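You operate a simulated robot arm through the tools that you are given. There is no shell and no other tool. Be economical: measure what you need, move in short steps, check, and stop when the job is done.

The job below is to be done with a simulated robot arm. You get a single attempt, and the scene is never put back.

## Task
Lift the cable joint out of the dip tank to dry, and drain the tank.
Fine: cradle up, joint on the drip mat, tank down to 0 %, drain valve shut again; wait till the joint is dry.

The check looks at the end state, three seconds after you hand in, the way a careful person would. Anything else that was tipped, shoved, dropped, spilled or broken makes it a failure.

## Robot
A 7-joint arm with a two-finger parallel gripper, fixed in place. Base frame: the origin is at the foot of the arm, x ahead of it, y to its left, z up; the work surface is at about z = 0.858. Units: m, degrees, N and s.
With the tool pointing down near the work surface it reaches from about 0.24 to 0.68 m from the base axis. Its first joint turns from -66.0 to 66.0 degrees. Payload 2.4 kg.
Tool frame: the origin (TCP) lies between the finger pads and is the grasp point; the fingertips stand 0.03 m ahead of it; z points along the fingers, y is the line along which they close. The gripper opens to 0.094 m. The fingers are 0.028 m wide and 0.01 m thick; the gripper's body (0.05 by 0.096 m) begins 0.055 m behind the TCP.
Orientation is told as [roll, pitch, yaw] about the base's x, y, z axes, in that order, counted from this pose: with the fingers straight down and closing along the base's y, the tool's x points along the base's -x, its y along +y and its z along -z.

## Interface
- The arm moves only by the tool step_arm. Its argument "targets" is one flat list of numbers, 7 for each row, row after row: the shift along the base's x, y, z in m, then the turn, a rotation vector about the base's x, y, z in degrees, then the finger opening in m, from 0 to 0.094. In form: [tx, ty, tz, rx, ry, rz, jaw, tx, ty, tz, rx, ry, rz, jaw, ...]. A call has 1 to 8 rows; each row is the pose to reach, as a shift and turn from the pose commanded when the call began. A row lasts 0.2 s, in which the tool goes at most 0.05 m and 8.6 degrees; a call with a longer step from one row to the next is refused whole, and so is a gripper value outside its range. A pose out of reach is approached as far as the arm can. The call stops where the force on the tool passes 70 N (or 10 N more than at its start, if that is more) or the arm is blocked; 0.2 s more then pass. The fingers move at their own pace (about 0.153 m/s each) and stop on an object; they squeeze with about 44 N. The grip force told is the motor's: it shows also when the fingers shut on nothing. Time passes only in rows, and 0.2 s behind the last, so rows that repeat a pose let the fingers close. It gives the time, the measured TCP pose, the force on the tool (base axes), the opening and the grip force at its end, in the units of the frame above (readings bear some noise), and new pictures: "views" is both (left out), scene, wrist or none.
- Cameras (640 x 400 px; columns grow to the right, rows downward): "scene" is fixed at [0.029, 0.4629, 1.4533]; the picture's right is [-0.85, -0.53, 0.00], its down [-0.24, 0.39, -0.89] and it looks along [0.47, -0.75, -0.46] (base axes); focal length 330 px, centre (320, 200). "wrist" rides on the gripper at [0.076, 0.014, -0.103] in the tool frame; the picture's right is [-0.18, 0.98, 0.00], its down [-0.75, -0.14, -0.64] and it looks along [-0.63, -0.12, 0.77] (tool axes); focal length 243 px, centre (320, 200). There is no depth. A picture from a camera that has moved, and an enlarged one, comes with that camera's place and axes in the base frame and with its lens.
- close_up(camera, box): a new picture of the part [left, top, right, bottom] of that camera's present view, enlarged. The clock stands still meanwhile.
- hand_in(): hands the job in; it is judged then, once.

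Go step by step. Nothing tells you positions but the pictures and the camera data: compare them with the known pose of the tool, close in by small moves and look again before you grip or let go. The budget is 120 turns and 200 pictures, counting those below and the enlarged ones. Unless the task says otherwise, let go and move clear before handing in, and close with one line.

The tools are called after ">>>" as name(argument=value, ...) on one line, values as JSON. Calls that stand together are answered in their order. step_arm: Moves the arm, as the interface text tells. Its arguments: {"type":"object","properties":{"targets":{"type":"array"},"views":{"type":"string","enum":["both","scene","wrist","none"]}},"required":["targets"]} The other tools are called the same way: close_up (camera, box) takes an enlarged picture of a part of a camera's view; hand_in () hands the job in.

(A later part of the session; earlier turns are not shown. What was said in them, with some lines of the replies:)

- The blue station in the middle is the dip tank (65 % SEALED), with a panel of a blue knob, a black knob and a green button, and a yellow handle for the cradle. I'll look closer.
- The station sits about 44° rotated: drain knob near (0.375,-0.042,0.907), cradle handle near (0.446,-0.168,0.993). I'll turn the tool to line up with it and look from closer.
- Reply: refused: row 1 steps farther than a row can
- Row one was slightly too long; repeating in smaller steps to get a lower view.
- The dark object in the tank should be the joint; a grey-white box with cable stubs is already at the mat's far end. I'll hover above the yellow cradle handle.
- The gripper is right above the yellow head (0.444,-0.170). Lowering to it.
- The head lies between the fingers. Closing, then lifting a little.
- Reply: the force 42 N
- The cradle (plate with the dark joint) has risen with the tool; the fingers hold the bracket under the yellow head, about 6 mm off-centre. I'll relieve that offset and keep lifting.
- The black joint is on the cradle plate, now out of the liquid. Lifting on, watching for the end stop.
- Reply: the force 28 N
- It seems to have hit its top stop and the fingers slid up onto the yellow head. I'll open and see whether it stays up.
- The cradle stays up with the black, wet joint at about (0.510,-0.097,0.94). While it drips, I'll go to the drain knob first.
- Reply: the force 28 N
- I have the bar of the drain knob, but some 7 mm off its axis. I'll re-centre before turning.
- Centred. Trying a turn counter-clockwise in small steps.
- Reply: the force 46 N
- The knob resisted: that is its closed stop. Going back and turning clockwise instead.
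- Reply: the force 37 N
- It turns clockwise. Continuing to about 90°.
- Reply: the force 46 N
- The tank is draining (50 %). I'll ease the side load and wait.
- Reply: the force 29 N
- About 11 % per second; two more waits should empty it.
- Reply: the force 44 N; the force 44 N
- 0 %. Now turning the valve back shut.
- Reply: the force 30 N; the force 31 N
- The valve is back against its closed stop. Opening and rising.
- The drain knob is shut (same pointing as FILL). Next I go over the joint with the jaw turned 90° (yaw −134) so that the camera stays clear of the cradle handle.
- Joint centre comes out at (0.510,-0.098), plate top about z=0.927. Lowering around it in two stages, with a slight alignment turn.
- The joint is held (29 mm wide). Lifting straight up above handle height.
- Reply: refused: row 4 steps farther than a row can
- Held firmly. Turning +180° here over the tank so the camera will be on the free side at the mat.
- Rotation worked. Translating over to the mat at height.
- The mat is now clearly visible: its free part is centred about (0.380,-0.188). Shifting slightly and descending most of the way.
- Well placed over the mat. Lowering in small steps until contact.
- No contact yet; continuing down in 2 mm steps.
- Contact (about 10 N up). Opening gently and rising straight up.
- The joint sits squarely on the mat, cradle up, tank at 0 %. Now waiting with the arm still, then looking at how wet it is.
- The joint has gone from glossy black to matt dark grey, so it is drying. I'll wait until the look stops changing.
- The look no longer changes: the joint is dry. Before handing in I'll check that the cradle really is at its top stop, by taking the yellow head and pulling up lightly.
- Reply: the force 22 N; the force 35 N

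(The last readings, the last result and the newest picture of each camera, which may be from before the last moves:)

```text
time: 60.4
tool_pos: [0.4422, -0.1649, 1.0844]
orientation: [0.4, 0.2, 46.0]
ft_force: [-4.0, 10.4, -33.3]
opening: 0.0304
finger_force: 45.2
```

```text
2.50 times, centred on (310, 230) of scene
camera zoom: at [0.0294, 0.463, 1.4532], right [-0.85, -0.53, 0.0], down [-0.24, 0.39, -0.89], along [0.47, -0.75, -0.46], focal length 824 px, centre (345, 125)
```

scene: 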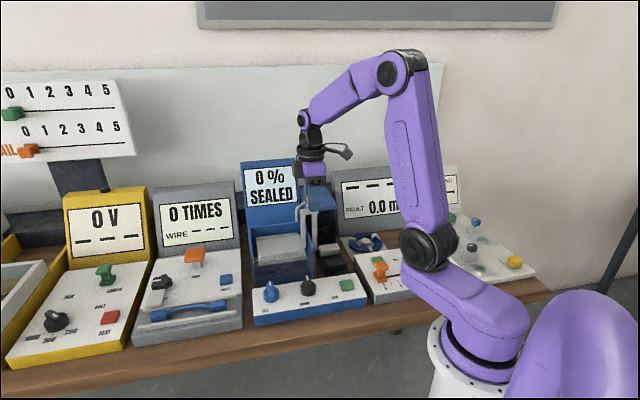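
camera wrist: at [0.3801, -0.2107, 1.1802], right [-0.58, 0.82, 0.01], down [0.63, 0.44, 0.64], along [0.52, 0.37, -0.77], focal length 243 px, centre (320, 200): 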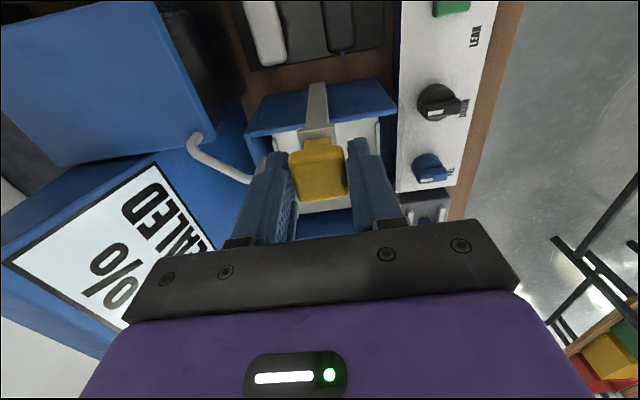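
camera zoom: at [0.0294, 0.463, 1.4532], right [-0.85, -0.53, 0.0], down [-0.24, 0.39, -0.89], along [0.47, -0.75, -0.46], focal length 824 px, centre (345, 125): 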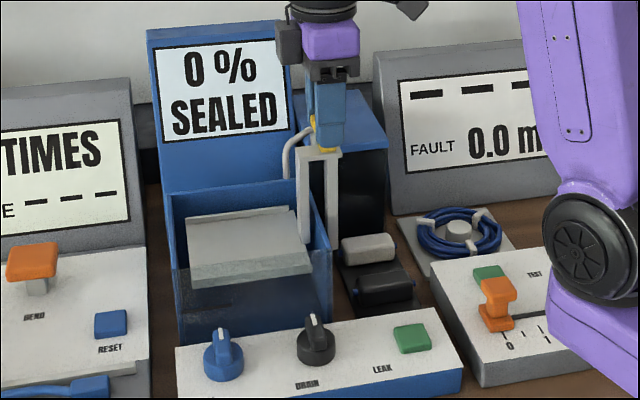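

The cradle doesn't budge under about 33 N, so it is at its top stop. Easing off, opening and moving clear.

>>> step_arm(targets=[0, 0, 0, 0, 0, 0, 0.06, 0, 0, 0, 0, 0, 0, 0.06, 0, 0, 0.04, 0, 0, 0, 0.06, 0, 0, 0.085, 0, 0, 0, 0.06, -0.03, 0, 0.12, 0, 0, 0, 0.06, -0.06, 0, 0.15, 0, 0, 0, 0.06])

>>> close_up(camera="scene", box=[230, 150, 390, 310])

```text
time: 61.8
tool_pos: [0.3837, -0.1669, 1.2361]
orientation: [0.0, 0.1, 46.0]
ft_force: [0.5, -0.1, -0.5]
opening: 0.0599
finger_force: 0.0
camera wrist: at [0.3209, -0.2127, 1.3388], right [-0.58, 0.82, 0.0], down [0.63, 0.44, 0.64], along [0.52, 0.37, -0.77], focal length 243 px, centre (320, 200)
```

scene: 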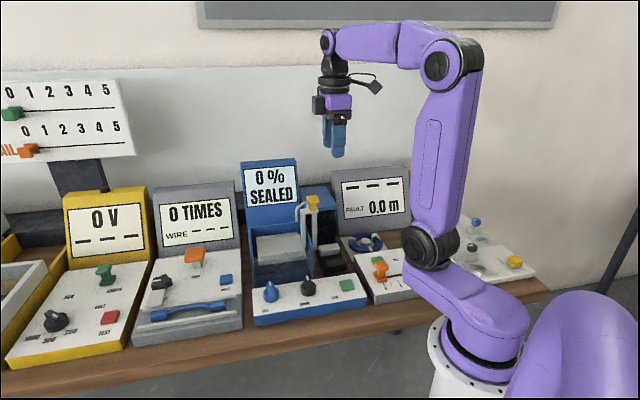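
wrist: 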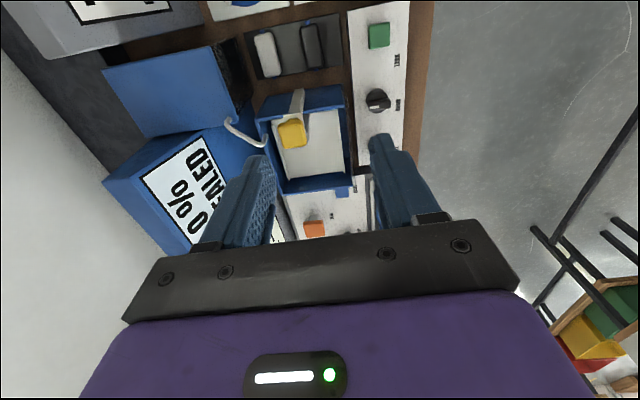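

```text
2.50 times, centred on (310, 230) of scene
camera zoom: at [0.029, 0.4629, 1.4533], right [-0.85, -0.53, 0.0], down [-0.24, 0.39, -0.89], along [0.47, -0.75, -0.46], focal length 824 px, centre (345, 125)
```

zoom: 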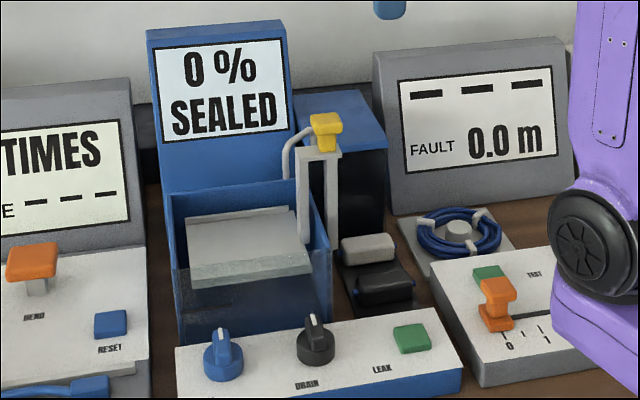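

Cradle is up, the joint is dry on the mat, the tank reads 0 %, the valve is shut and the arm is clear. Handing in.

>>> hand_in()

```text
The job is handed in.
```

Job handed in: the cradle is up at its top stop, the joint is on the drip mat and looks dry, the tank reads 0 %, and the drain valve is shut.
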